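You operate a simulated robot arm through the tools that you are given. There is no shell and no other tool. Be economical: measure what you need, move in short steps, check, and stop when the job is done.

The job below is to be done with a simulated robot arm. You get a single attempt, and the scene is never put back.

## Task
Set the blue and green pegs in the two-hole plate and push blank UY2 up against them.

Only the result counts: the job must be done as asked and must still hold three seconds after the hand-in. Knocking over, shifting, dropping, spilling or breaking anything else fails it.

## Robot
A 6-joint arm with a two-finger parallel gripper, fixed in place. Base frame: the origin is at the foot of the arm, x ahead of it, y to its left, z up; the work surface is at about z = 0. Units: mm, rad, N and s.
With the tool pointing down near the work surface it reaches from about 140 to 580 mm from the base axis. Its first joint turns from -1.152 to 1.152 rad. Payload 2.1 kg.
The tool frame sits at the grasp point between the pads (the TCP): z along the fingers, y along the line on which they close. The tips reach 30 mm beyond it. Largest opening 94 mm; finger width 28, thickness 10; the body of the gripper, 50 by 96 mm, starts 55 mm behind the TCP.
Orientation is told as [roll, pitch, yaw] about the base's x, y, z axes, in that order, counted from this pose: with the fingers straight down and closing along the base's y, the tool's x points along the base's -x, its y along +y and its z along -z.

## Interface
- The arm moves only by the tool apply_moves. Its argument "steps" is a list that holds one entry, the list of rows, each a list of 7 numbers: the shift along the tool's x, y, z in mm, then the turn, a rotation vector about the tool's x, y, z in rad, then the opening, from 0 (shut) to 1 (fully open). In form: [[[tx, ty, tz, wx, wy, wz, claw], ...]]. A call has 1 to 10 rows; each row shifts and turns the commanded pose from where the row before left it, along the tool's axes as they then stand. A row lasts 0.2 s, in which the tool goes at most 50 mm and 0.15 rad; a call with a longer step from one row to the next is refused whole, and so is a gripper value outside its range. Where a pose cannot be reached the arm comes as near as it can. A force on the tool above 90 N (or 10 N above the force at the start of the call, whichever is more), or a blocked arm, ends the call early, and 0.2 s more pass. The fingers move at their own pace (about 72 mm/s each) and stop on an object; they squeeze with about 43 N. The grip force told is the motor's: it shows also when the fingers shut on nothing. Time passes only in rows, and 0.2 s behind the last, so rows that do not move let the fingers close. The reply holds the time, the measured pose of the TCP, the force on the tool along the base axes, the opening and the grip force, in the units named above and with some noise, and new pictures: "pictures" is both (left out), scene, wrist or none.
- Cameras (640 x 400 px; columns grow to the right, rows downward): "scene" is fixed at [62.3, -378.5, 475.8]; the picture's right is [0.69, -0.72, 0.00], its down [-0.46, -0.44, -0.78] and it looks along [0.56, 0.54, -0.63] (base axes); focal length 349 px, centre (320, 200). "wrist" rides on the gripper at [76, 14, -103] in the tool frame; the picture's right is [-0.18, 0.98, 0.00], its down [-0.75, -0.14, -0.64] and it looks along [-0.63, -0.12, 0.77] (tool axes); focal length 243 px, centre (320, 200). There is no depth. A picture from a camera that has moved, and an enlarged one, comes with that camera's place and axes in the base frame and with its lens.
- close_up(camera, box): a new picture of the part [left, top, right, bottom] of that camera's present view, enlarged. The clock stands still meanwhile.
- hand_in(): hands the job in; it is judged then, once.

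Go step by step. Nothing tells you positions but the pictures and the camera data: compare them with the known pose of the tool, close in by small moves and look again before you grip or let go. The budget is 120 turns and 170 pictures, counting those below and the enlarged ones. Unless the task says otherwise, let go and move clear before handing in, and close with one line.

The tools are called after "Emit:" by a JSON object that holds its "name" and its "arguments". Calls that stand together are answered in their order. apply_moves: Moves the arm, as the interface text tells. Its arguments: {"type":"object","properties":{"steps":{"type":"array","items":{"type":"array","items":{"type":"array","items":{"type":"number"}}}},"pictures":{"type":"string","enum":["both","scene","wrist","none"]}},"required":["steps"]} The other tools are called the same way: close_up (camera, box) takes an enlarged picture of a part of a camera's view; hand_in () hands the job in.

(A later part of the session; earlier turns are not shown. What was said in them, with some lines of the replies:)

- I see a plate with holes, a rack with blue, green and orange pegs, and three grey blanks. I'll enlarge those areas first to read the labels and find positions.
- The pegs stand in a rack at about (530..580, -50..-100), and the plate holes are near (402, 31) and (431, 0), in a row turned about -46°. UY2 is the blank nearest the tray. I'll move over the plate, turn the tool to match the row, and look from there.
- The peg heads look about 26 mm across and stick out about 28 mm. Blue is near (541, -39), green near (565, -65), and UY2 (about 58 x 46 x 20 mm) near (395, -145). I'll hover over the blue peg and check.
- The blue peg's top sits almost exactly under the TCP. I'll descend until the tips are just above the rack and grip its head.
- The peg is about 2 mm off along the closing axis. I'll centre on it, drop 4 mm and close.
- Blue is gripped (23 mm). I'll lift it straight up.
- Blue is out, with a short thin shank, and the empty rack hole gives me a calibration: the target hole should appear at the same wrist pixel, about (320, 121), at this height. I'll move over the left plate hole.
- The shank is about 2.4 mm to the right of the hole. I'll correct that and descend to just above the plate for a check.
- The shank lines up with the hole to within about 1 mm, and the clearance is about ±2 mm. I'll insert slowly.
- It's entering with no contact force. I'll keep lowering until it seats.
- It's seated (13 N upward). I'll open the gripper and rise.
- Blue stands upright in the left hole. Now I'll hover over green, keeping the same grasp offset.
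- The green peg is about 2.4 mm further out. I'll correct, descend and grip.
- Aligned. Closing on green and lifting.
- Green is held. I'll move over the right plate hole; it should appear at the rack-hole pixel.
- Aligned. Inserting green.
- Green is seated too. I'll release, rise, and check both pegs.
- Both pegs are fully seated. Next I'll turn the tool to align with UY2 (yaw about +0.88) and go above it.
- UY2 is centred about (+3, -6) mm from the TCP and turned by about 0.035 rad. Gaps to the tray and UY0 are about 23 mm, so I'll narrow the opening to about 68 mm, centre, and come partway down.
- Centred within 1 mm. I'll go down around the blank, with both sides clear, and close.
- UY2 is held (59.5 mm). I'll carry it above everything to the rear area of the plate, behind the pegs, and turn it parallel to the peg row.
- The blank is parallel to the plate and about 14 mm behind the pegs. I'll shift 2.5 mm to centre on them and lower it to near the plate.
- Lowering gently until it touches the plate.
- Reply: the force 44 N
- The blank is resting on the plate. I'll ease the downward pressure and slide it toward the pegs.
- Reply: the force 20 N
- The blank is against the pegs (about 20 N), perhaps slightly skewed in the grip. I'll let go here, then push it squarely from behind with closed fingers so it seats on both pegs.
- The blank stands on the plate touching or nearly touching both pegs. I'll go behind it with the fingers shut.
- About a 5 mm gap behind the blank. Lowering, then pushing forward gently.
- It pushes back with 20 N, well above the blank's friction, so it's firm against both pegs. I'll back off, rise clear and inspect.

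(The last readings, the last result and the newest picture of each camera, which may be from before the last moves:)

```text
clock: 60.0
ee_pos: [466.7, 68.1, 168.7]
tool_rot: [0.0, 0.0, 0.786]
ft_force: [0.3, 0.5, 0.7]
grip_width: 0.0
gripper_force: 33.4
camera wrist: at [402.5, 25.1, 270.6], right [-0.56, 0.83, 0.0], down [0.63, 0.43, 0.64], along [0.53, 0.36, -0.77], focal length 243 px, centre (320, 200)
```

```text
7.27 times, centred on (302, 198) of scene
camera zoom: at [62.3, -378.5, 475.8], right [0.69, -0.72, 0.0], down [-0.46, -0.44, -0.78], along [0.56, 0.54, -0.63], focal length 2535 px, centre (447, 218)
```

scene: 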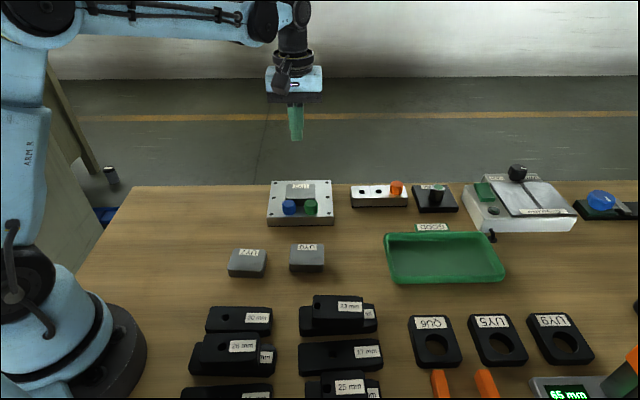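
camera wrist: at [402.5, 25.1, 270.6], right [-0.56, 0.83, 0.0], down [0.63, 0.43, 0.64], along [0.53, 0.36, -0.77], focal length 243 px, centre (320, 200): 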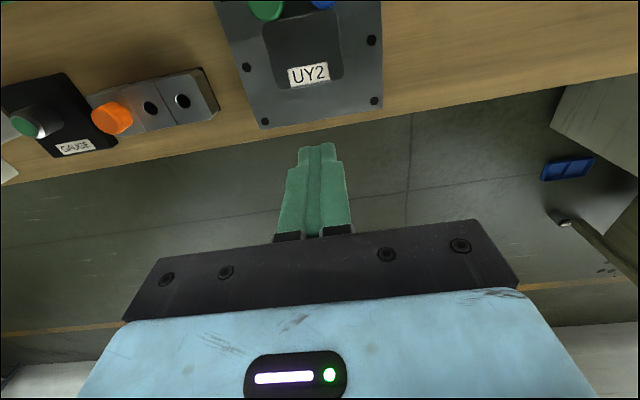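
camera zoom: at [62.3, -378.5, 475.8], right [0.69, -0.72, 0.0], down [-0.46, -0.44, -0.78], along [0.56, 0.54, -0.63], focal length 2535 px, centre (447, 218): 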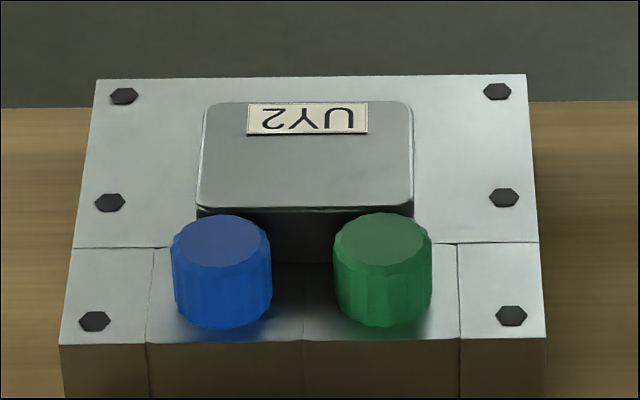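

It looks good. To be sure both contacts are closed, I'll look along the peg row by moving above the contact line and turning the wrist 90°.

Emit:
{"name": "apply_moves", "arguments": {"steps": [[[0, 0, -30, 0, 0, 0, 0], [34, 0, 0, 0, 0, 0, 0], [33, 0, 0, 0, 0, 0, 0], [0, 0, 0, 0, 0, 0.145, 0], [0, 0, 0, 0, 0, 0.145, 0], [0, 0, 0, 0, 0, 0.145, 0], [0, 0, 0, 0, 0, 0.145, 0], [0, 0, 0, 0, 0, 0.145, 0], [0, 0, 0, 0, 0, 0.145, 0]]], "pictures": "none"}}

Emit:
{"name": "apply_moves", "arguments": {"steps": [[[0, 0, 0, 0, 0, 0.145, 0], [0, 0, 0, 0, 0, 0.145, 0], [0, 0, 0, 0, 0, 0.145, 0], [0, 0, 0, 0, 0, 0.145, 0], [0, 0, 0, 0, 0, 0.12, 0], [0, 0, 0, 0, 0, 0, 0]]], "pictures": "none"}}

Emit:
{"name": "close_up", "arguments": {"camera": "wrist", "box": [240, 50, 400, 160]}}

```text
clock: 62.0
ee_pos: [419.2, 19.9, 197.5]
tool_rot: [0.002, -0.003, -0.087]
ft_force: [0.1, -1.4, -0.2]
grip_width: 0.0
gripper_force: 32.6
```

```text
clock: 63.4
ee_pos: [419.7, 21.0, 199.4]
tool_rot: [0.002, -0.001, -0.786]
ft_force: [-0.5, 0.1, -0.1]
grip_width: 0.1
gripper_force: 32.5
```

```text
3.64 times, centred on (320, 105) of wrist
camera zoom: at [376.7, 85.6, 299.2], right [0.83, 0.56, 0.0], down [0.43, -0.63, 0.64], along [0.36, -0.53, -0.77], focal length 882 px, centre (320, 546)
```

zoom: 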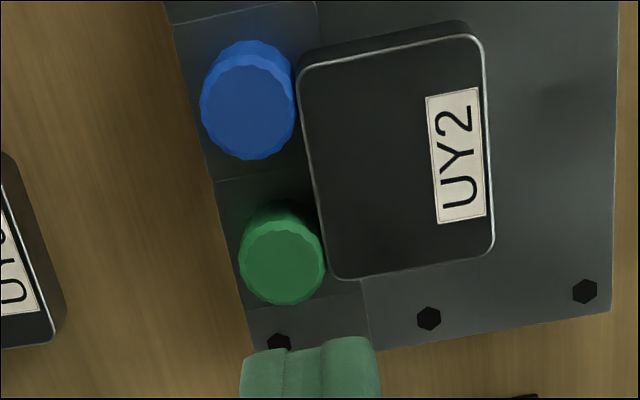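

Emit:
{"name": "close_up", "arguments": {"camera": "wrist", "box": [285, 55, 345, 135]}}

```text
5.00 times, centred on (315, 95) of wrist
camera zoom: at [376.7, 85.6, 299.2], right [0.83, 0.56, 0.0], down [0.43, -0.63, 0.64], along [0.36, -0.53, -0.77], focal length 1213 px, centre (345, 725)
```

zoom: 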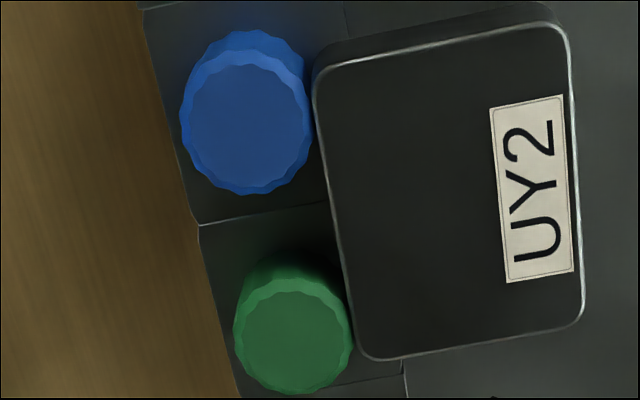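

Seen along the row, the blank's edge meets the blue and green pegs equally. Both pegs are seated, nothing else has moved, and the gripper is empty and well clear, so I'm handing in.

Emit:
{"name": "hand_in", "arguments": {}}

```text
The job is handed in.
```

I've handed the job in: the blue and green pegs are seated in the plate's two holes, and blank UY2 sits on the plate pushed up against both. I don't have the judging result.
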